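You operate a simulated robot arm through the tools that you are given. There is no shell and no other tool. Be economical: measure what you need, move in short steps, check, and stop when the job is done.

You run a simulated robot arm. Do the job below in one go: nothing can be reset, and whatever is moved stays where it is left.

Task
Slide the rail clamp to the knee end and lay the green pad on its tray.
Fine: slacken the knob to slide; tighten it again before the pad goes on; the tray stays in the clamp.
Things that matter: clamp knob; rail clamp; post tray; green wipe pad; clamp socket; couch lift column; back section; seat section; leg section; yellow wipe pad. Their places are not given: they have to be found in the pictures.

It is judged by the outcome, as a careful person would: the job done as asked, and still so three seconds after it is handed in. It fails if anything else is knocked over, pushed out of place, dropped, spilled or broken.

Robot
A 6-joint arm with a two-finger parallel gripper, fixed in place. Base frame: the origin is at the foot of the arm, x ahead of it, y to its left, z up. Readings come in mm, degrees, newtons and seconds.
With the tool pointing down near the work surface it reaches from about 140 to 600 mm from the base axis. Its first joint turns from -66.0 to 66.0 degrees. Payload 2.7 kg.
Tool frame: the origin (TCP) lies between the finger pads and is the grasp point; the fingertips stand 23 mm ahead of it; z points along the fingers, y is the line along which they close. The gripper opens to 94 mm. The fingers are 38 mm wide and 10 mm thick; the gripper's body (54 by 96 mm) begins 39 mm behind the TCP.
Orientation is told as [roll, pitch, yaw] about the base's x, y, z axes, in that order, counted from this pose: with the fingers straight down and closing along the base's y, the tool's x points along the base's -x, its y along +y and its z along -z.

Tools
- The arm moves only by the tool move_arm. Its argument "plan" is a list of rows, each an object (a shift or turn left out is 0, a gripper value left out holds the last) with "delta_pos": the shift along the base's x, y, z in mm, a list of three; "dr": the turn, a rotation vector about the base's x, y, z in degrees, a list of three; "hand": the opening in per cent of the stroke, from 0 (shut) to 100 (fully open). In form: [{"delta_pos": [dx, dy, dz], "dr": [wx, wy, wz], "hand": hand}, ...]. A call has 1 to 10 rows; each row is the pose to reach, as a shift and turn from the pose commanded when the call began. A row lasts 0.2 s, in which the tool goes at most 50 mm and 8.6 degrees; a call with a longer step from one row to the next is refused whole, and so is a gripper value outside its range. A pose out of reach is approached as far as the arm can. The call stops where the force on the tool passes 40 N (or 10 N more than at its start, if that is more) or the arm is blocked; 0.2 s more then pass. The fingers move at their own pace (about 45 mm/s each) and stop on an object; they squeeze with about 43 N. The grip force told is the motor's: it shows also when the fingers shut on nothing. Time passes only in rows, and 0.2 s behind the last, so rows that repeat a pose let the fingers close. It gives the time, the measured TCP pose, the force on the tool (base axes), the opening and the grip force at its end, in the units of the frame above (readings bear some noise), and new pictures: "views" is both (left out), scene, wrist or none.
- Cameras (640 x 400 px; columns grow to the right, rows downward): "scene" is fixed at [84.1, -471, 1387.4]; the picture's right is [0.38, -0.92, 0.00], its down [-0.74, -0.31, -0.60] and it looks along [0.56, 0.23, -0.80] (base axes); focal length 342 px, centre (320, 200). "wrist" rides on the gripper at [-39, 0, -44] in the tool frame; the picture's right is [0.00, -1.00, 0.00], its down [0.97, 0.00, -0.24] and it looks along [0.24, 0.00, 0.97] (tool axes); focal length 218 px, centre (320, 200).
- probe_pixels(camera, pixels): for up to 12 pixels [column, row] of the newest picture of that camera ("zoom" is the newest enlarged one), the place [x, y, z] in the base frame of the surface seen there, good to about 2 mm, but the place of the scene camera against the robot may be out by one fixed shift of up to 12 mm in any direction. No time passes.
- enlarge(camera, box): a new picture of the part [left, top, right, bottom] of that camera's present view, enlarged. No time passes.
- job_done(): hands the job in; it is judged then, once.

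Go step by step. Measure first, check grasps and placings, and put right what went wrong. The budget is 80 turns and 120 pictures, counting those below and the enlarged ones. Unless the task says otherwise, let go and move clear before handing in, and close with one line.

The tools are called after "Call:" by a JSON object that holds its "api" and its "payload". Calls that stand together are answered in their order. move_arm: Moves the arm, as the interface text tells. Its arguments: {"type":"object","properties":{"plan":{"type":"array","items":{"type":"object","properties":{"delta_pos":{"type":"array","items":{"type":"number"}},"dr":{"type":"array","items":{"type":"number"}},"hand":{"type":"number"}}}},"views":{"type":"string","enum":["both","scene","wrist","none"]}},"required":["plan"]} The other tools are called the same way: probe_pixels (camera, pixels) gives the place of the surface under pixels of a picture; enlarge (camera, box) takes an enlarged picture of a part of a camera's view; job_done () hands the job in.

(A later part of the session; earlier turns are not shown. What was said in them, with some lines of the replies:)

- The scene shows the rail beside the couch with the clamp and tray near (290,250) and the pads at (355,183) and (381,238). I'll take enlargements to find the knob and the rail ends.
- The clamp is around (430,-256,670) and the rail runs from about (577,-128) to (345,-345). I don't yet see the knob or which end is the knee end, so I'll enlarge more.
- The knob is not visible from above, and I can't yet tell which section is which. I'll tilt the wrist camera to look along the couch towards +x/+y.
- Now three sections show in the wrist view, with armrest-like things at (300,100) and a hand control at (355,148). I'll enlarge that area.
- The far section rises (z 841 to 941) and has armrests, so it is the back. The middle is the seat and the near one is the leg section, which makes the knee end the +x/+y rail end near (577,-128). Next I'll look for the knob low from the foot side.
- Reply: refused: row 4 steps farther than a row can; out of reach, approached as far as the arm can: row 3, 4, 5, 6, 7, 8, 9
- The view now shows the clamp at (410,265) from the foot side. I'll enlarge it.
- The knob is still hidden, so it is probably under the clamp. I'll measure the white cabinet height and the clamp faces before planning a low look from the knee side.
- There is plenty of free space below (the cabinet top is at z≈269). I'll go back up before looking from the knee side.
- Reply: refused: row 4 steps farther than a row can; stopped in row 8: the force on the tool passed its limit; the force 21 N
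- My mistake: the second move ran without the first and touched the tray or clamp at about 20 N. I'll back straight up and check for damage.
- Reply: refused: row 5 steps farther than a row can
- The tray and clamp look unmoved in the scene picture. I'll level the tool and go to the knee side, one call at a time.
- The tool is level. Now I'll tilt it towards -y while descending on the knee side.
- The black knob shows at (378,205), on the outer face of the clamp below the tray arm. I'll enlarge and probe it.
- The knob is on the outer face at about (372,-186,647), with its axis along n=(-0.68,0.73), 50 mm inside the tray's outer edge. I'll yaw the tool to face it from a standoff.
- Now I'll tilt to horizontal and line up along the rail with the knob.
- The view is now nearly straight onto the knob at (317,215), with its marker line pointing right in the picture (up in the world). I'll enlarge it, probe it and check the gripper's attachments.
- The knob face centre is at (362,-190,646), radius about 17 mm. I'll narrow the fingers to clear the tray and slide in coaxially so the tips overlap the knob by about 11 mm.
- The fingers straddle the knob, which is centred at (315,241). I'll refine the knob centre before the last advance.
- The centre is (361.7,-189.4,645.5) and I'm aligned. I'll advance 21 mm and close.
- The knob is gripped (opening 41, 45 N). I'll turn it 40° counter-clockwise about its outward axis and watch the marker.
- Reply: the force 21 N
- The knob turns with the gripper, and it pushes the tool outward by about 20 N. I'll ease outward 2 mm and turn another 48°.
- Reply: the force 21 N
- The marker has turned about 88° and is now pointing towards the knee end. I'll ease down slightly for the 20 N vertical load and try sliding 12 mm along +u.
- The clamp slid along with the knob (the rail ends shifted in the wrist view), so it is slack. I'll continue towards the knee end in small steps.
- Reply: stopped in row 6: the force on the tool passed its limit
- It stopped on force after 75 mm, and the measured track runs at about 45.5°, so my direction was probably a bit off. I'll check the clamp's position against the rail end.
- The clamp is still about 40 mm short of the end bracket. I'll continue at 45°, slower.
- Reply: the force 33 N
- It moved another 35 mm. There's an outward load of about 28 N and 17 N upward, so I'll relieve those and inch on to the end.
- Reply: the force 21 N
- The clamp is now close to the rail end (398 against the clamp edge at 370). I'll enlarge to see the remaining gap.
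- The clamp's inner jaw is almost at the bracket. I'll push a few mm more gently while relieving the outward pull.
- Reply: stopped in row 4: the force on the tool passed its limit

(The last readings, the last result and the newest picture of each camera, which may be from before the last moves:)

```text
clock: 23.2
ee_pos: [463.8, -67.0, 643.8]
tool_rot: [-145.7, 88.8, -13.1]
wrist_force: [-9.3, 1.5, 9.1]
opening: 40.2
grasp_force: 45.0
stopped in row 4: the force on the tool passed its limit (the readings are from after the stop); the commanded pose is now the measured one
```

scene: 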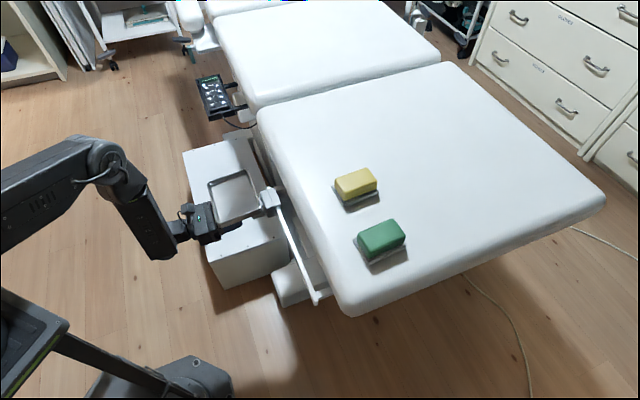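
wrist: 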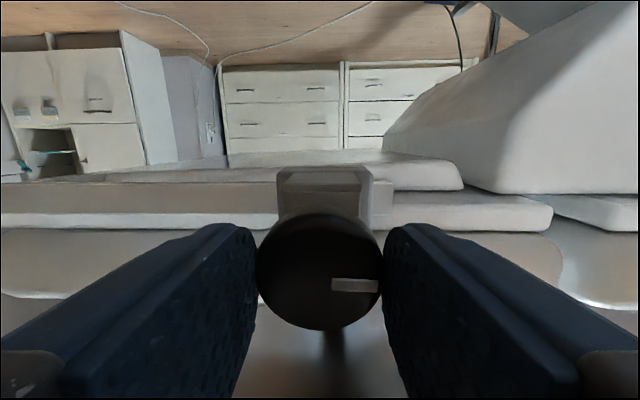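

The clamp has reached its stop at the knee end. Now I'll tighten the knob by turning it clockwise.

Call:
{"api": "move_arm", "payload": {"plan": [{"delta_pos": [-1, 0, 0], "dr": [5.6, -5.7, 0]}, {"delta_pos": [-1, 0, 0], "dr": [11.2, -11.4, 0]}, {"delta_pos": [-1, 0, 0], "dr": [16.8, -17.1, 0]}, {"delta_pos": [-1, 0, 0], "dr": [22.4, -22.8, 0]}, {"delta_pos": [-1, 0, 0], "dr": [28, -28.5, 0]}, {"delta_pos": [-1, 0, 0], "dr": [33.6, -34.2, 0]}, {"delta_pos": [-1, 0, 0], "dr": [39.2, -39.9, 0]}, {"delta_pos": [-1, 0, 0], "dr": [44.8, -45.6, 0]}, {"delta_pos": [-1, 0, 0], "dr": [50.4, -51.3, 0]}, {"delta_pos": [-1, 0, 0], "dr": [56, -57, 0]}]}}

```text
clock: 25.4
ee_pos: [464.0, -65.6, 644.9]
tool_rot: [-88.7, 9.1, 43.5]
wrist_force: [-4.8, 7.2, 24.7]
opening: 40.3
grasp_force: 45.0
```

scene: 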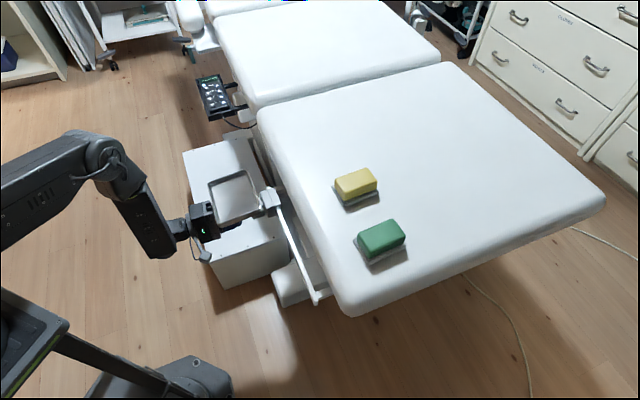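
wrist: 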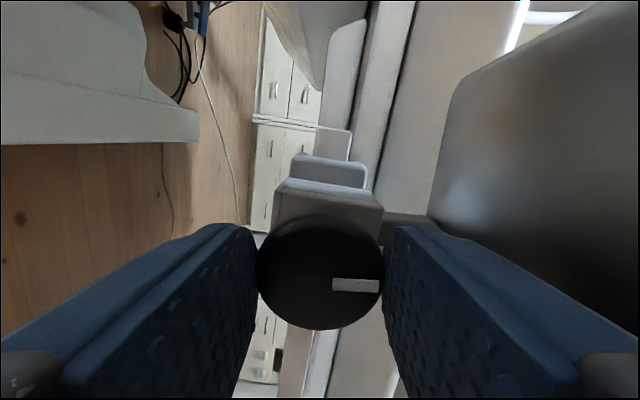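

The marker is nearly back to its original tight position (9° remaining). I'll turn that plus a little more, relieving the vertical load.

Call:
{"api": "move_arm", "payload": {"plan": [{"delta_pos": [0, 0, 1], "dr": [2.8, -2.8, 0]}, {"delta_pos": [0, 0, 1], "dr": [5.6, -5.7, 0]}, {"delta_pos": [0, 0, 1], "dr": [8.4, -8.5, 0]}, {"delta_pos": [0, 0, 1], "dr": [8.4, -8.5, 0]}]}}

```text
clock: 26.4
ee_pos: [464.8, -65.4, 645.8]
tool_rot: [-88.6, -2.7, 43.7]
wrist_force: [0.1, 11.3, 23.8]
opening: 40.0
grasp_force: 44.8
```

scene: 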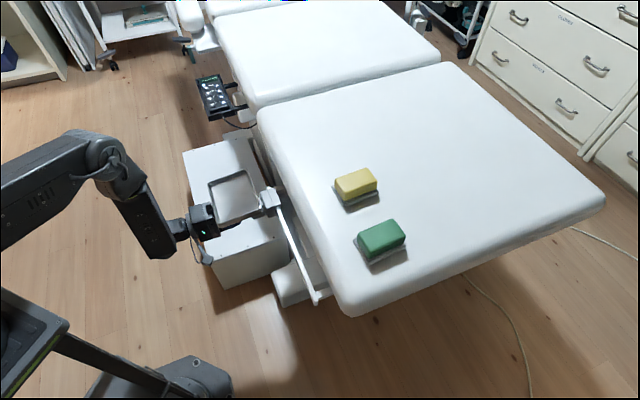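
wrist: 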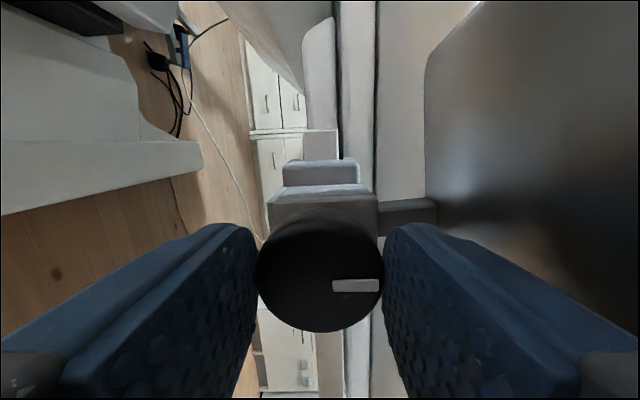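

The knob is back at its original mark and has still not slipped. I'll turn about 8° more and test tightness with a gentle tug towards the foot end.

Call:
{"api": "move_arm", "payload": {"plan": [{"delta_pos": [0, 0, 1.5], "dr": [2.8, -2.8, 0]}, {"delta_pos": [0, 0, 1.5], "dr": [5.6, -5.7, 0]}, {"delta_pos": [0, 0, 1.5], "dr": [5.6, -5.7, 0]}, {"delta_pos": [-1.5, -1.5, 1.5], "dr": [5.6, -5.7, 0]}, {"delta_pos": [-3, -3, 1.5], "dr": [5.6, -5.7, 0]}]}}

```text
clock: 27.6
ee_pos: [462.1, -66.8, 647.0]
tool_rot: [-88.1, -10.7, 44.0]
wrist_force: [19.8, 21.9, 4.7]
opening: 39.9
grasp_force: 45.0
```

scene: 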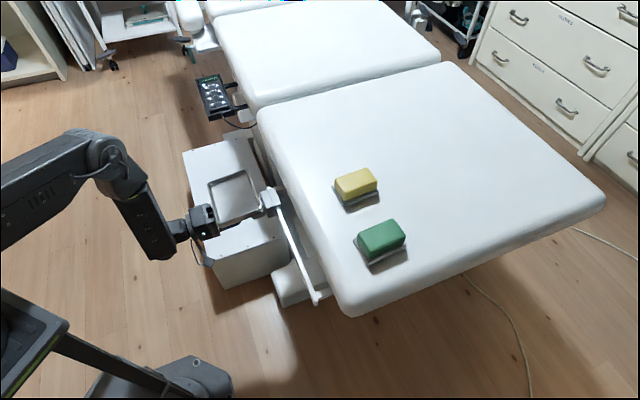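
wrist: 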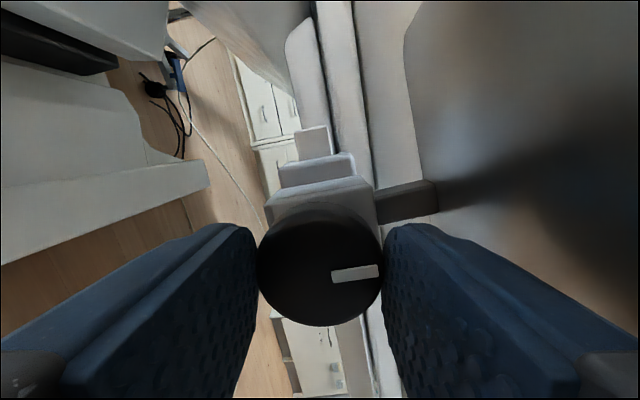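

The marker slipped a few degrees against the fingers, so the knob is at its stop, and the clamp held against a 29 N tug. I'll release and back straight out.

Call:
{"api": "move_arm", "payload": {"plan": [{"delta_pos": [2, 2, -1]}, {"delta_pos": [2, 2, -1], "hand": 53}, {"delta_pos": [2, 2, -1], "hand": 53}, {"delta_pos": [-12, 16, -1]}, {"delta_pos": [-32, 36, -1]}, {"delta_pos": [-62, 66, -1]}, {"delta_pos": [-92, 96, -1]}]}}

```text
clock: 29.2
ee_pos: [370.3, 25.9, 644.8]
tool_rot: [-88.0, -10.7, 43.4]
wrist_force: [0.3, 0.7, -0.1]
opening: 49.7
grasp_force: 0.0
```

scene: 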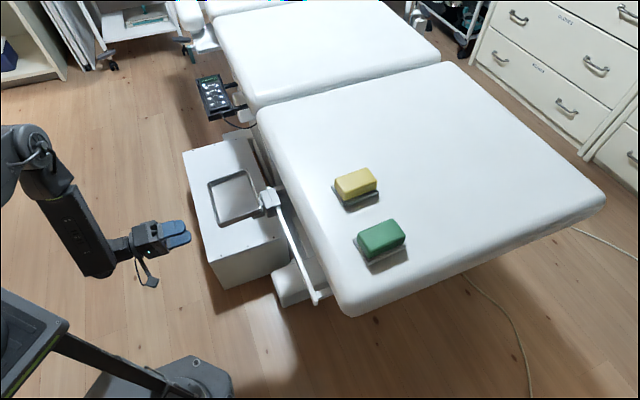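
wrist: 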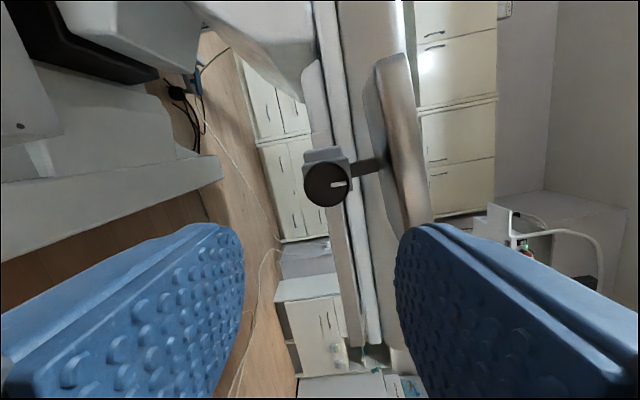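

The knob's marker again points up along the post, as at the start. I'll raise the arm and bring the tool back to pointing down.

Call:
{"api": "move_arm", "payload": {"plan": [{"delta_pos": [0, 0, 25], "dr": [6.2, 5.8, 0]}, {"delta_pos": [0, 0, 50], "dr": [12.4, 11.7, 0]}, {"delta_pos": [0, 0, 75], "dr": [18.6, 17.5, 0]}, {"delta_pos": [0, 0, 100], "dr": [24.7, 23.4, 0]}, {"delta_pos": [0, 0, 125], "dr": [30.9, 29.2, 0]}, {"delta_pos": [0, 0, 150], "dr": [37.1, 35, 0]}, {"delta_pos": [0, 0, 175], "dr": [43.3, 40.9, 0]}, {"delta_pos": [0, 0, 200], "dr": [49.4, 46.7, 0]}, {"delta_pos": [0, 0, 225], "dr": [55.6, 52.6, 0]}, {"delta_pos": [0, 0, 260], "dr": [61.8, 58.4, 0]}], "views": "none"}}

Call:
{"api": "enlarge", "payload": {"camera": "scene", "box": [320, 150, 440, 280]}}

Call:
{"api": "probe_pixels", "payload": {"camera": "scene", "pixels": [[360, 236], [384, 221], [404, 234], [380, 250], [381, 236], [372, 255], [395, 247], [210, 183], [245, 172], [263, 208], [221, 223], [233, 198]]}}

```text
clock: 31.4
ee_pos: [371.9, 23.3, 904.9]
tool_rot: [-4.2, -0.6, 34.8]
wrist_force: [-3.4, 2.9, -1.3]
opening: 49.7
grasp_force: 0.1
```

```text
3.08 times, centred on (380, 215) of scene
```

zoom: 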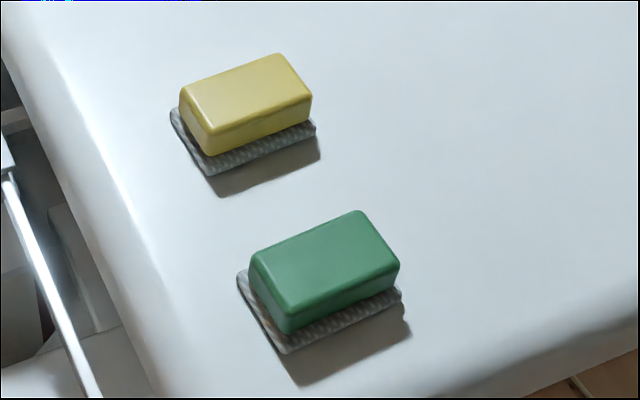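

```text
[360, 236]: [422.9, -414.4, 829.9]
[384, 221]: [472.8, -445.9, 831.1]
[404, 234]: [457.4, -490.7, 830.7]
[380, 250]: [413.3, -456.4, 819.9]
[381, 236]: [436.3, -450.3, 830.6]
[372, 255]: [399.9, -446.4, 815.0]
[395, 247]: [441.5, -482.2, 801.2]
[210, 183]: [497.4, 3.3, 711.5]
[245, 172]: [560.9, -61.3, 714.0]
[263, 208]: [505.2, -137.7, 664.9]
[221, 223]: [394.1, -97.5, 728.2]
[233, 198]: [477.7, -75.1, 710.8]
```

The pads sit at about 821 mm (wrist scale), and the green one is about 625 mm out. I'll fly over towards it at a safe height, turning the tool to match its short side.

Call:
{"api": "move_arm", "payload": {"plan": [{"delta_pos": [2, -45, 10], "dr": [0.4, 0.4, -7.2], "hand": 90}, {"delta_pos": [4, -90, 20], "dr": [0.8, 0.4, -14.4]}, {"delta_pos": [6, -135, 30], "dr": [1.2, 0.4, -21.6]}, {"delta_pos": [8, -180, 40], "dr": [1.6, 0.4, -28.8]}, {"delta_pos": [10, -225, 45], "dr": [2, 0.4, -36]}, {"delta_pos": [12, -270, 45], "dr": [2.5, 0.4, -43.2]}, {"delta_pos": [14, -315, 45], "dr": [3, 0.4, -50.4]}, {"delta_pos": [16, -360, 45], "dr": [3, 0.4, -57.6]}, {"delta_pos": [18, -400, 45], "dr": [3, 0.4, -64.8]}, {"delta_pos": [20, -430, 45], "dr": [3, 0.4, -72]}]}}

```text
clock: 33.6
ee_pos: [391.1, -400.7, 948.1]
tool_rot: [0.1, -0.6, -39.3]
wrist_force: [-0.3, 0.3, -0.7]
opening: 84.4
grasp_force: 0.1
```

scene: 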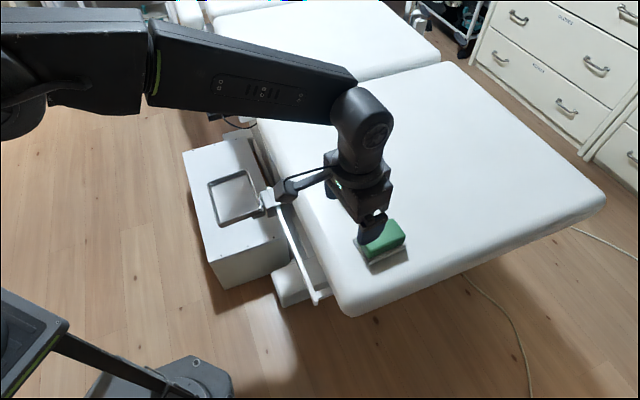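
wrist: 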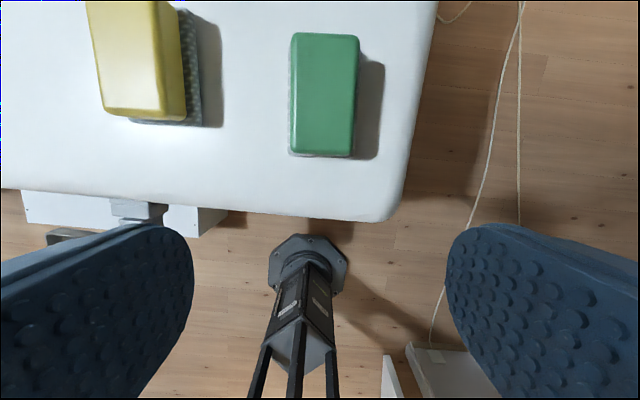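

The green pad is nearly aligned with the picture. I'll probe its corners.

Call:
{"api": "probe_pixels", "payload": {"camera": "wrist", "pixels": [[298, 38], [355, 40], [294, 145], [350, 148], [324, 95], [291, 155], [340, 156], [291, 100], [270, 100], [380, 180]]}}

Call:
{"api": "enlarge", "payload": {"camera": "wrist", "box": [260, 10, 400, 180]}}

```text
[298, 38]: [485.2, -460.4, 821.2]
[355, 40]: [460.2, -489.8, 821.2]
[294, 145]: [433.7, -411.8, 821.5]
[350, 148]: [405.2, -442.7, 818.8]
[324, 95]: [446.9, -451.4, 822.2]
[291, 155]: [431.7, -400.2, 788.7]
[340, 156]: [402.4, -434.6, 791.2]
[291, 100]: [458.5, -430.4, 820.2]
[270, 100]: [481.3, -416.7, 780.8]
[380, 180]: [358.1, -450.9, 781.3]
```

```text
2.35 times, centred on (330, 95) of wrist
```

zoom: 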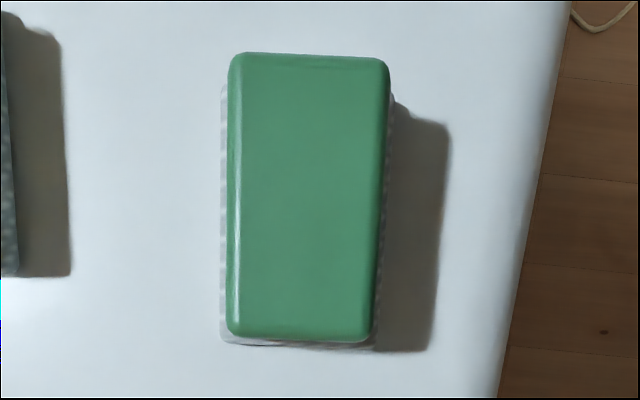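

The pad centre is (446,-451), 40 by 75 mm, top at 821, with its long axis at -43°. I'll move over it and come down to hover.

Call:
{"api": "move_arm", "payload": {"plan": [{"delta_pos": [27, -25, -20], "dr": [0, 0, -3.7], "hand": 75}, {"delta_pos": [55, -50.5, -50], "dr": [0, 0, -3.7]}, {"delta_pos": [55, -50.5, -80], "dr": [0, 0, -3.7]}]}}

```text
clock: 34.4
ee_pos: [446.1, -456.2, 870.2]
tool_rot: [0.0, -0.4, -42.9]
wrist_force: [0.0, 0.1, -0.9]
opening: 70.4
grasp_force: 0.0
```

scene: 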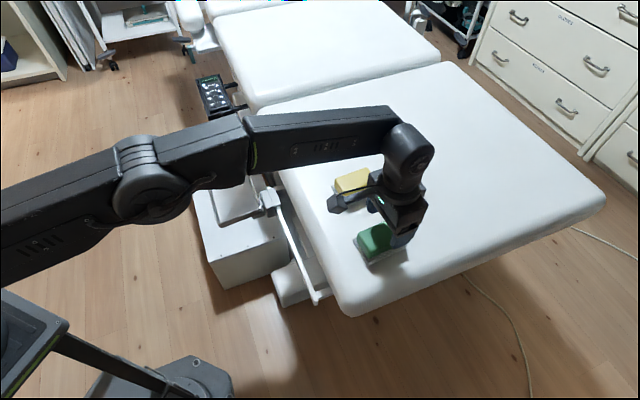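
wrist: 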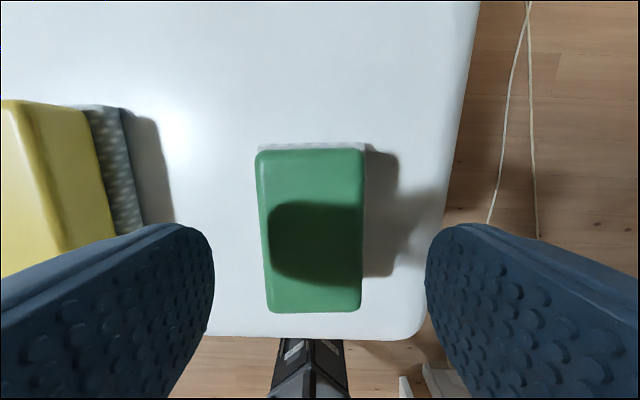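

The pad sits about 4 mm towards the yellow side. I'll correct, come down to z≈811 and grip.

Call:
{"api": "move_arm", "payload": {"plan": [{"delta_pos": [1, 5, -20]}, {"delta_pos": [1, 5, -45]}, {"delta_pos": [1, 5, -59]}, {"delta_pos": [1, 5, -59], "hand": 0}, {"delta_pos": [1, 5, -59], "hand": 0}, {"delta_pos": [1, 5, -59], "hand": 0}]}}

```text
clock: 35.8
ee_pos: [445.4, -448.7, 808.9]
tool_rot: [0.0, -0.6, -42.9]
wrist_force: [-0.4, 0.3, -0.8]
opening: 60.7
grasp_force: 43.1
```

scene: 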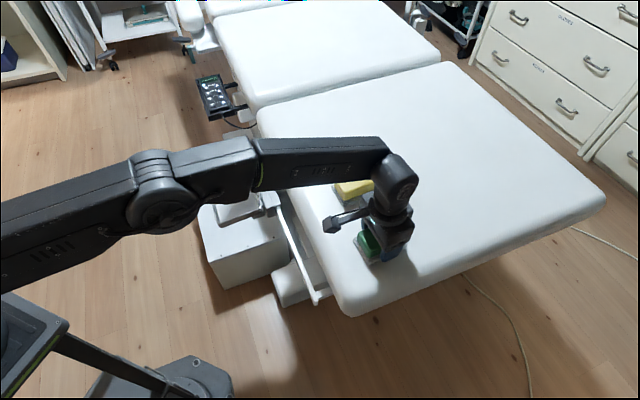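
wrist: 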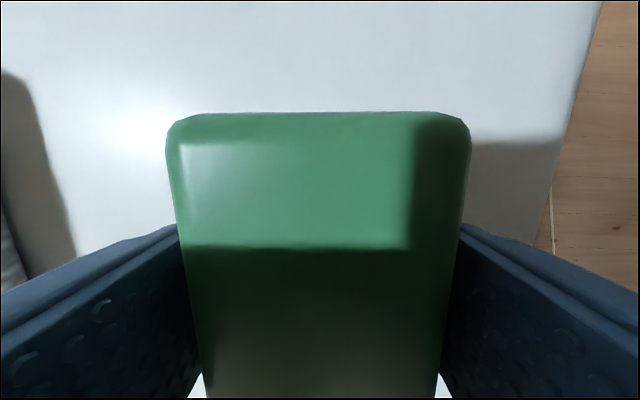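

The fingers hold the pad (opening 60.7, 43 N). I'll lift and see whether the grey layer comes with it.

Call:
{"api": "move_arm", "payload": {"plan": [{"delta_pos": [0, 0, 15]}, {"delta_pos": [0, 0, 40]}, {"delta_pos": [-10, 15, 75]}, {"delta_pos": [-20, 50, 105]}, {"delta_pos": [-30, 95, 115]}]}}

```text
clock: 37.0
ee_pos: [414.8, -351.7, 924.1]
tool_rot: [0.0, -0.5, -42.9]
wrist_force: [0.3, -0.2, 0.4]
opening: 0.0
grasp_force: 42.2
```

scene: 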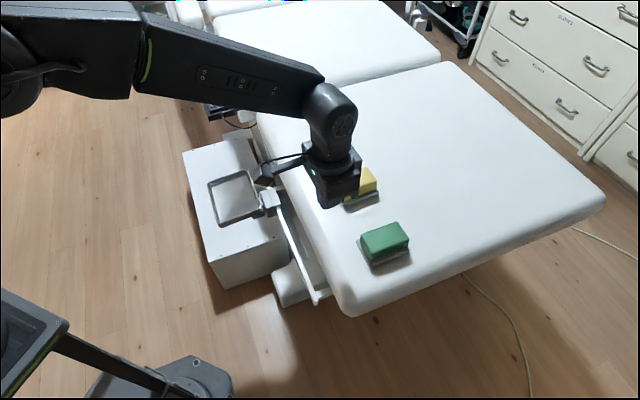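
wrist: 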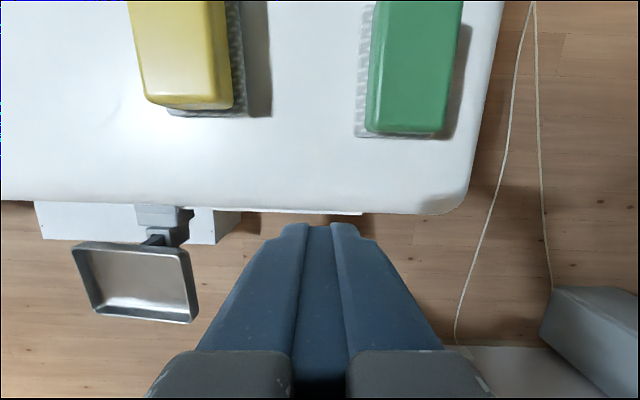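

The pad slipped out and stayed on the couch with only a small shift. I suspect the tips closed on the wider grey layer, so I'll look closely at it.

Call:
{"api": "enlarge", "payload": {"camera": "wrist", "box": [330, 0, 500, 150]}}

Call:
{"api": "enlarge", "payload": {"camera": "scene", "box": [345, 205, 425, 275]}}

Call:
{"api": "probe_pixels", "payload": {"camera": "wrist", "pixels": [[360, 100], [366, 60], [372, 10], [358, 135], [368, 128], [400, 135], [435, 136], [440, 120], [380, 125], [415, 60], [460, 10], [345, 100]]}}

```text
2.67 times, centred on (415, 75) of wrist
```

zoom: 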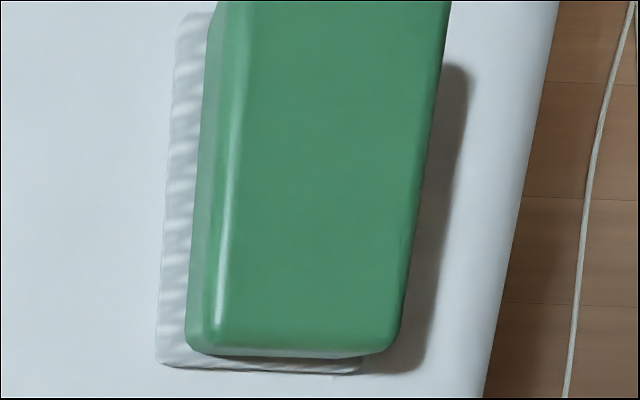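

```text
5.71 times, centred on (385, 240) of scene
```

zoom: 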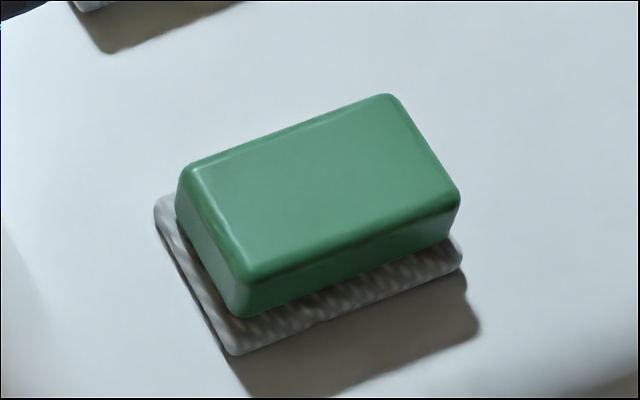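

```text
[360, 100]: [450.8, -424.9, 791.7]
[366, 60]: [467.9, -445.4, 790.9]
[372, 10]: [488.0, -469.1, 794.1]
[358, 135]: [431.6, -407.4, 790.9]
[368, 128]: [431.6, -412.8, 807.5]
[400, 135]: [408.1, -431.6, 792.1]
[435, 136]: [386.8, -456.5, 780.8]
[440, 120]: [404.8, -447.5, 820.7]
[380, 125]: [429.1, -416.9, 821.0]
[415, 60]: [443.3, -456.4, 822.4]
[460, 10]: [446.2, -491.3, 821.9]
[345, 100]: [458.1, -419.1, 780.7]
```

The grey ribbed layer is about 10 mm thick (top z≈791) and wider than the green block, so the tips did catch it. I'll hover again with fingers open and grip the green block above 793.

Call:
{"api": "move_arm", "payload": {"plan": [{"delta_pos": [8, -35, 0], "hand": 85}, {"delta_pos": [16, -70, -15], "hand": 85}, {"delta_pos": [28, -102, -34], "hand": 85}, {"delta_pos": [28, -102, -34], "hand": 85}]}}

```text
clock: 38.0
ee_pos: [444.4, -455.8, 889.7]
tool_rot: [0.0, -0.3, -42.9]
wrist_force: [0.1, -1.2, -0.3]
opening: 80.0
grasp_force: 0.1
```

scene: 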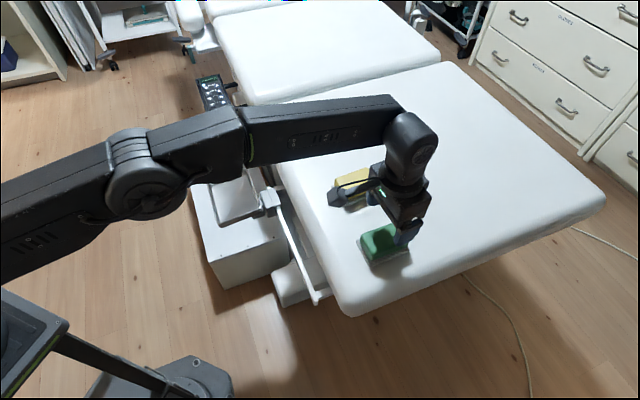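
wrist: 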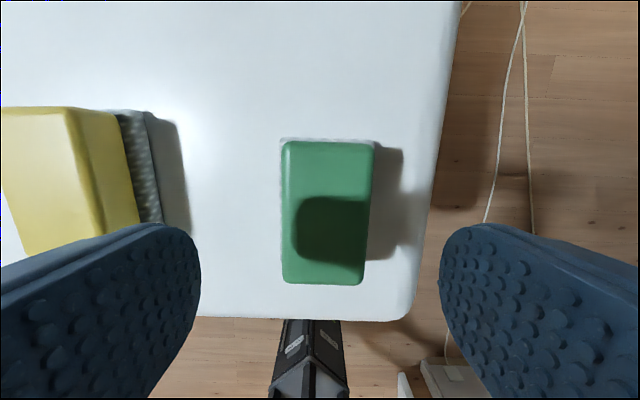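

Now I see the pad rotated by about 2°. I'll probe its top edges for the exact centre.

Call:
{"api": "probe_pixels", "payload": {"camera": "wrist", "pixels": [[292, 150], [368, 151], [290, 276], [357, 277], [325, 212], [287, 212], [367, 212]]}}

```text
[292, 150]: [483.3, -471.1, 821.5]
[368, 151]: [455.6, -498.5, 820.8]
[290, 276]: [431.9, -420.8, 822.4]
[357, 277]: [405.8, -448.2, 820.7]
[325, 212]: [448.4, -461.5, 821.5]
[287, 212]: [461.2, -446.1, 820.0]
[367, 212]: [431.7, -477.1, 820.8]
```

Centre is (444,-460) with the axis at -45°. I'll come down to TCP z≈818 (tips at about 795) and close.

Call:
{"api": "move_arm", "payload": {"plan": [{"delta_pos": [0, -3.8, -30], "dr": [0, 0, -2.1]}, {"delta_pos": [0, -3.8, -60], "dr": [0, 0, -2.1]}, {"delta_pos": [0, -3.8, -71.5], "dr": [0, 0, -2.1]}, {"delta_pos": [0, -3.8, -71.5], "dr": [0, 0, -2.1], "hand": 0}, {"delta_pos": [0, -3.8, -71.5], "dr": [0, 0, -2.1], "hand": 0}, {"delta_pos": [0, -3.8, -71.5], "dr": [0, 0, -2.1], "hand": 0}, {"delta_pos": [0, -3.8, -71.5], "dr": [0, 0, -2.1], "hand": 0}]}}

```text
clock: 39.6
ee_pos: [444.9, -457.8, 819.3]
tool_rot: [0.0, -0.5, -45.0]
wrist_force: [-0.3, -0.6, -0.2]
opening: 49.3
grasp_force: 42.9
```

scene: 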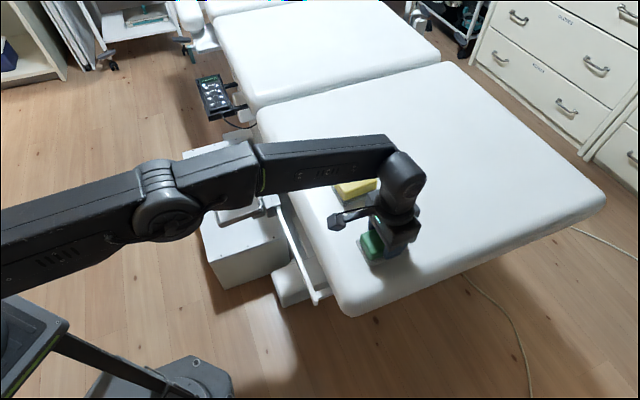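
wrist: 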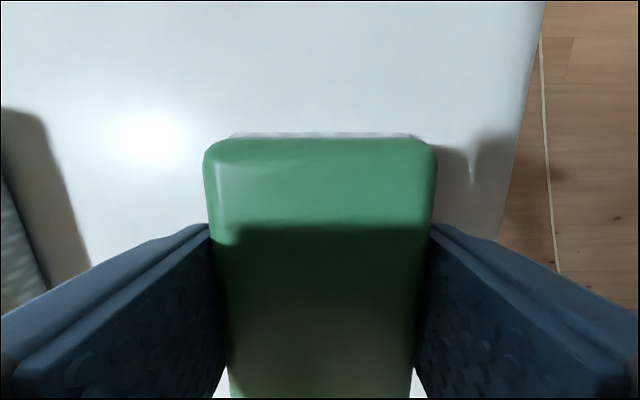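

Now the opening is 49 mm, so the grip is on the green block. I'll lift slowly and check.

Call:
{"api": "move_arm", "payload": {"plan": [{"delta_pos": [0, 0, 5]}, {"delta_pos": [0, 0, 12]}, {"delta_pos": [0, 0, 22]}, {"delta_pos": [0, 0, 36]}, {"delta_pos": [0, 0, 50]}]}}

```text
clock: 40.8
ee_pos: [442.8, -460.1, 871.1]
tool_rot: [0.1, -0.6, -45.0]
wrist_force: [0.1, -0.1, -0.3]
opening: 49.1
grasp_force: 42.6
```

scene: 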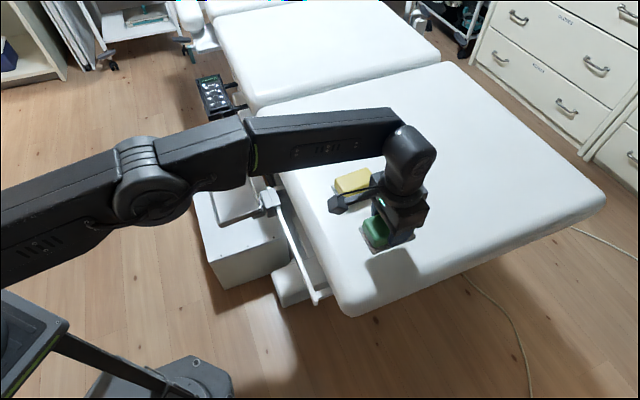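
wrist: 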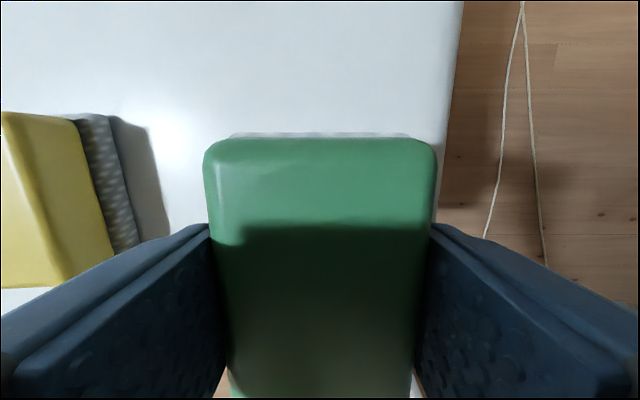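

The pad is lifted with its grey base attached, its underside about 39 mm below the TCP. I'll carry it over towards the tray, turning so its long side lies along the rail.

Call:
{"api": "move_arm", "payload": {"plan": [{"delta_pos": [-5, 20, 20], "dr": [0, 0, 8]}, {"delta_pos": [-13, 50, 40], "dr": [0, 0, 16]}, {"delta_pos": [-21, 80, 55], "dr": [0, 0, 24]}, {"delta_pos": [-29, 115, 65], "dr": [0, 0, 32]}, {"delta_pos": [-37, 150, 70], "dr": [0, 0, 40]}, {"delta_pos": [-45, 180, 70], "dr": [0, 0, 48]}, {"delta_pos": [-53, 210, 70], "dr": [0, 0, 56]}, {"delta_pos": [-61, 235, 70], "dr": [0, 0, 64]}, {"delta_pos": [-70, 260, 70], "dr": [0, 0, 72]}, {"delta_pos": [-80, 282, 70], "dr": [0, 0, 80]}], "views": "none"}}

```text
clock: 43.0
ee_pos: [363.2, -176.9, 938.1]
tool_rot: [0.0, -0.5, 35.2]
wrist_force: [0.2, -0.1, -0.6]
opening: 49.1
grasp_force: 43.5
```

Call:
{"api": "move_arm", "payload": {"plan": [{"delta_pos": [0, 0, 0], "dr": [0, 0, 5]}, {"delta_pos": [0, 0, 0], "dr": [0, 0, 9]}]}}

```text
clock: 43.6
ee_pos: [363.4, -176.9, 939.2]
tool_rot: [0.0, -0.7, 44.0]
wrist_force: [0.7, -1.0, -0.1]
opening: 49.2
grasp_force: 43.1
```

scene: 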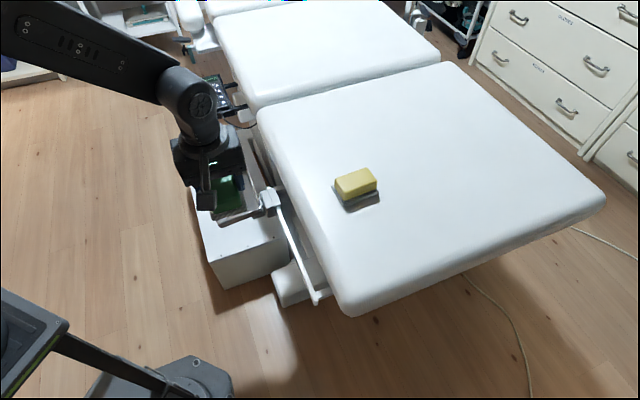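
wrist: 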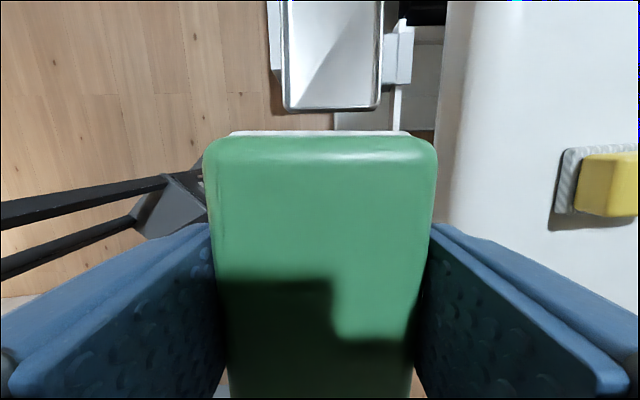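

The tray lies ahead at (333,55), square with the tool. I'll probe its rim and floor.

Call:
{"api": "probe_pixels", "payload": {"camera": "wrist", "pixels": [[285, 60], [380, 60], [284, 100], [378, 100], [332, 105], [332, 60], [332, 10], [292, 60], [374, 60], [332, 95], [286, 5], [382, 5]]}}

Call:
{"api": "enlarge", "payload": {"camera": "wrist", "box": [260, 0, 420, 130]}}

```text
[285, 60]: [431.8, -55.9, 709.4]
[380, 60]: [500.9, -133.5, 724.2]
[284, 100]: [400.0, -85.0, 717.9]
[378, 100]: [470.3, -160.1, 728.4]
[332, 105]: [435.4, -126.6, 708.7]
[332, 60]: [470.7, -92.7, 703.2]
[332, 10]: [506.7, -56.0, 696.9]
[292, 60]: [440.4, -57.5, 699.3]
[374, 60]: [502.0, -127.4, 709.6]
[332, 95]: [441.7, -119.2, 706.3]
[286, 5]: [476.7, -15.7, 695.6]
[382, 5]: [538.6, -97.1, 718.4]
```

```text
3.08 times, centred on (340, 65) of wrist
```

zoom: 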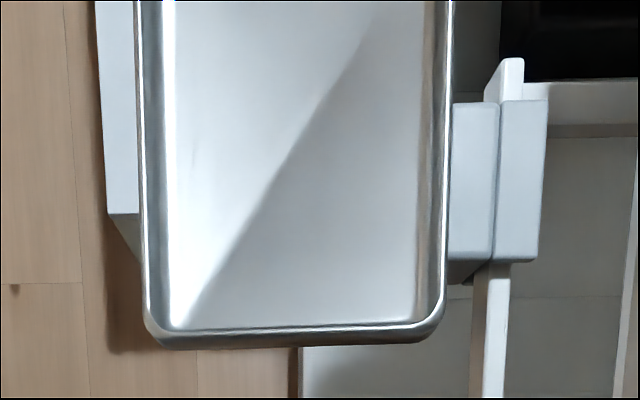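

The tray centre is about (481,-82,702), and it slopes gently (about 8.6°, down towards +y) just as it did at the start. I'll tilt the tool to match and hover over the centre.

Call:
{"api": "move_arm", "payload": {"plan": [{"delta_pos": [30, 26, 0]}, {"delta_pos": [60, 52, -10], "dr": [-2.2, 0, 0]}, {"delta_pos": [90, 78, -40], "dr": [-4.4, 0, 0]}, {"delta_pos": [112, 97, -75], "dr": [-6.6, 0, 0]}, {"delta_pos": [118, 103, -115], "dr": [-8.6, 0, 0]}, {"delta_pos": [118, 103, -150], "dr": [-8.6, 0, 0]}, {"delta_pos": [118, 103, -155], "dr": [-8.6, 0, 0]}]}}

```text
clock: 45.2
ee_pos: [478.3, -72.8, 784.1]
tool_rot: [-6.3, 5.5, 43.7]
wrist_force: [0.1, 0.2, -1.2]
opening: 49.2
grasp_force: 43.2
```

scene: 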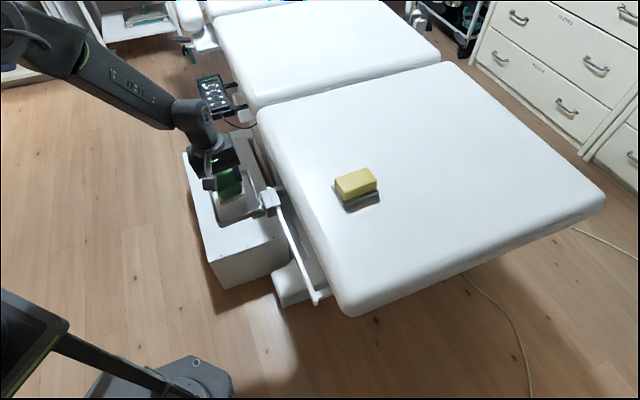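
wrist: 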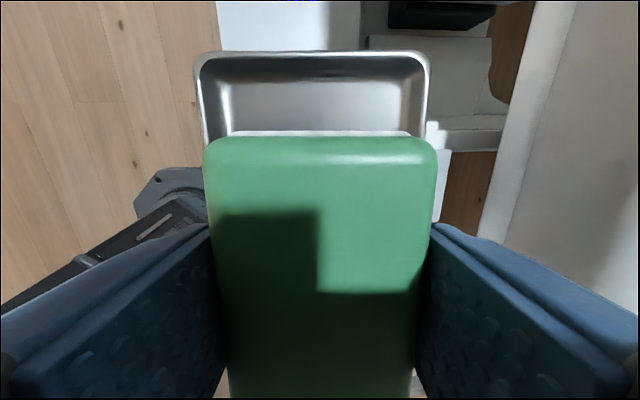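

The tray shows around columns 195 to 430 while the pad is centred at 320, so I need a shift of about 4 mm outward. I'll probe the rim to confirm.

Call:
{"api": "probe_pixels", "payload": {"camera": "wrist", "pixels": [[205, 75], [421, 75], [315, 53], [315, 70], [315, 90], [315, 120], [230, 110], [400, 110], [199, 110], [427, 110]]}}

```text
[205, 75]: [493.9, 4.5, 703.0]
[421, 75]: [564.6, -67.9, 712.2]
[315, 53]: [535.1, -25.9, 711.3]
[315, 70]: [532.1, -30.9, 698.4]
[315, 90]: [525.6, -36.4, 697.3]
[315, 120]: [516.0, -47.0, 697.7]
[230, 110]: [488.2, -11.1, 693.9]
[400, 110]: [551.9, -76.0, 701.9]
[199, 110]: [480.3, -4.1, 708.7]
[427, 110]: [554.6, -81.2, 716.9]
```

The tray centre is (485,-74), floor about 700. I'll shift and lower to near contact, slowly at the end.

Call:
{"api": "move_arm", "payload": {"plan": [{"delta_pos": [6.5, 4.3, -10]}, {"delta_pos": [6.5, 4.3, -25]}, {"delta_pos": [6.5, 4.3, -36]}, {"delta_pos": [6.5, 4.3, -41]}, {"delta_pos": [6.5, 4.3, -44]}]}}

```text
clock: 46.4
ee_pos: [487.8, -70.2, 740.6]
tool_rot: [-6.2, 5.4, 43.6]
wrist_force: [-0.8, -0.4, 0.3]
opening: 49.2
grasp_force: 43.0
```

scene: 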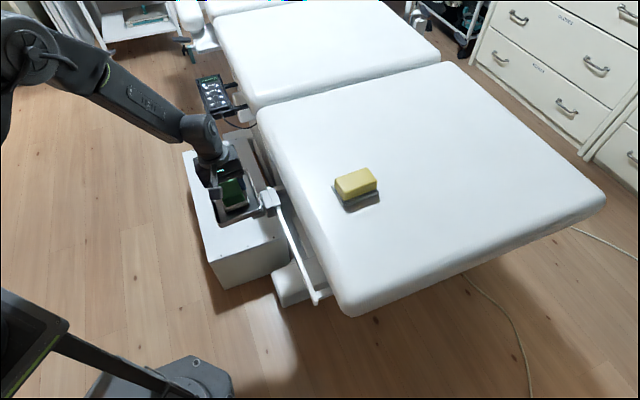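
wrist: 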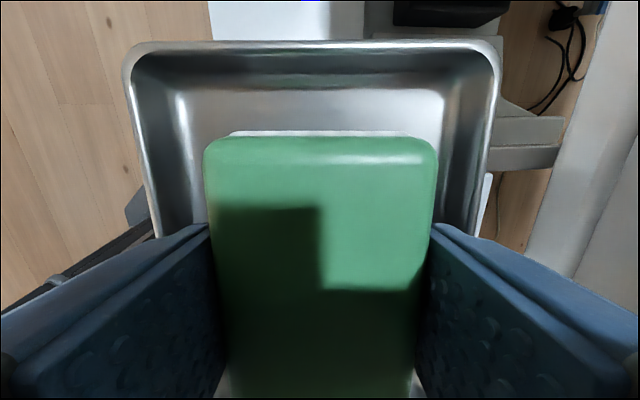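

No contact yet, and the pad is well centred. I'll lower in 1 mm steps.

Call:
{"api": "move_arm", "payload": {"plan": [{"delta_pos": [-1, 1, -1]}, {"delta_pos": [-1, 1, -2]}], "views": "none"}}

```text
clock: 47.0
ee_pos: [487.6, -69.2, 739.1]
tool_rot: [-6.2, 5.4, 43.8]
wrist_force: [-2.7, 1.3, 11.0]
opening: 49.1
grasp_force: 43.1
```

There's contact at about 11 N, so the pad is down on the tray. I'll open modestly within the tray walls.

Call:
{"api": "move_arm", "payload": {"plan": [{"delta_pos": [0, 0, 0.7], "hand": 62}, {"delta_pos": [0, 0, 0.7], "hand": 62}]}}

```text
clock: 47.6
ee_pos: [486.0, -69.2, 740.3]
tool_rot: [-6.2, 5.6, 43.7]
wrist_force: [-0.2, 0.5, -0.9]
opening: 58.5
grasp_force: 0.0
```

scene: 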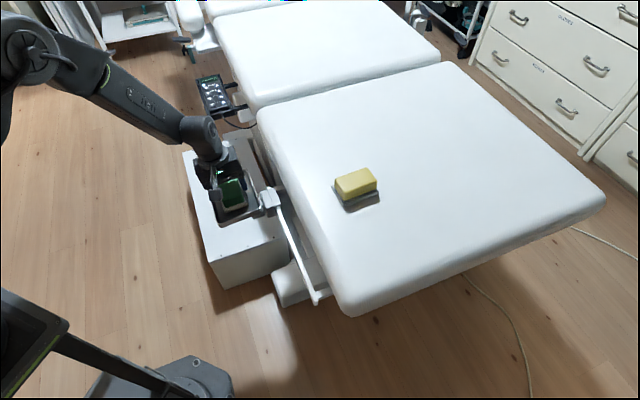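
wrist: 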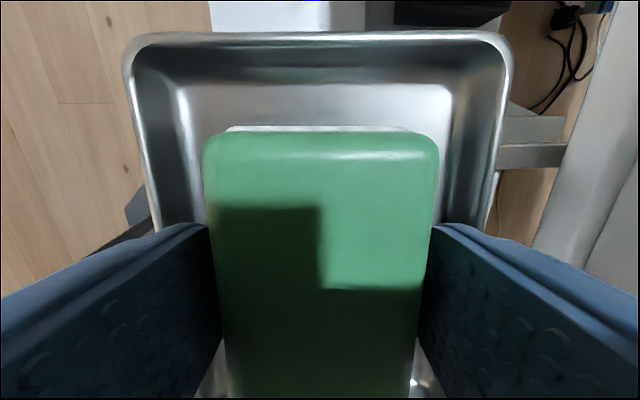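

The fingers are open (58.5 mm) and the pad is settled. I'll retract along the tool axis.

Call:
{"api": "move_arm", "payload": {"plan": [{"delta_pos": [0, 1.5, 10]}, {"delta_pos": [0, 4.5, 30]}, {"delta_pos": [0, 9, 60]}, {"delta_pos": [0, 15, 100]}, {"delta_pos": [-30, 20, 135]}, {"delta_pos": [-70, 30, 160]}, {"delta_pos": [-110, 40, 180]}, {"delta_pos": [-150, 60, 195]}, {"delta_pos": [-170, 80, 200]}]}}

```text
clock: 49.6
ee_pos: [316.7, 10.8, 941.7]
tool_rot: [-6.2, 5.5, 43.8]
wrist_force: [-0.3, 0.3, 1.1]
opening: 58.2
grasp_force: 0.0
```

scene: 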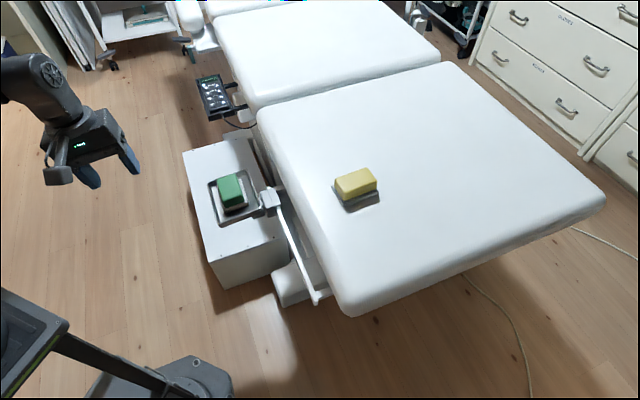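
wrist: 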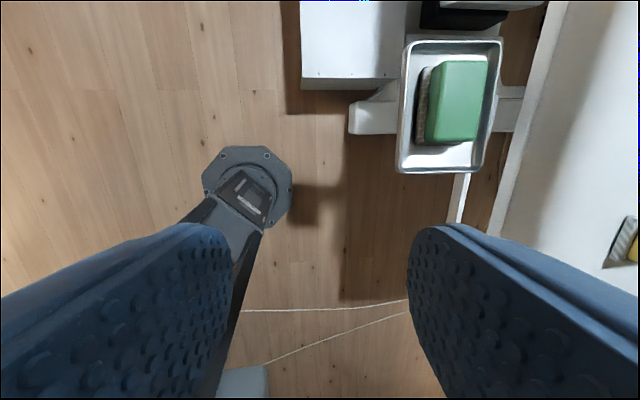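

Call:
{"api": "enlarge", "payload": {"camera": "scene", "box": [190, 150, 350, 310]}}

```text
2.50 times, centred on (270, 230) of scene
```

zoom: 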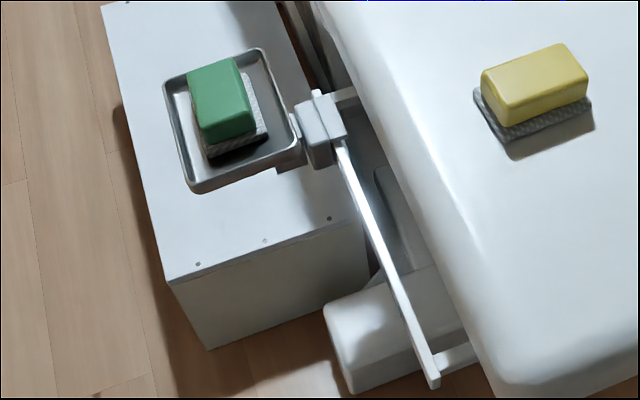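

The pad lies in the tray at (230,190), the clamp is at the knee-end bracket with its knob tight, the yellow pad is undisturbed and the arm is clear. I'm handing in.

Call:
{"api": "job_done", "payload": {}}

```text
The job is handed in.
```

The rail clamp is at the knee end with its knob tightened again, and the green pad lies on the tray, which is still in the clamp. On the way I bumped the tray or clamp once, lightly, and the pad slipped from the grip on the first try and shifted slightly on the couch. Neither left any change I could see.
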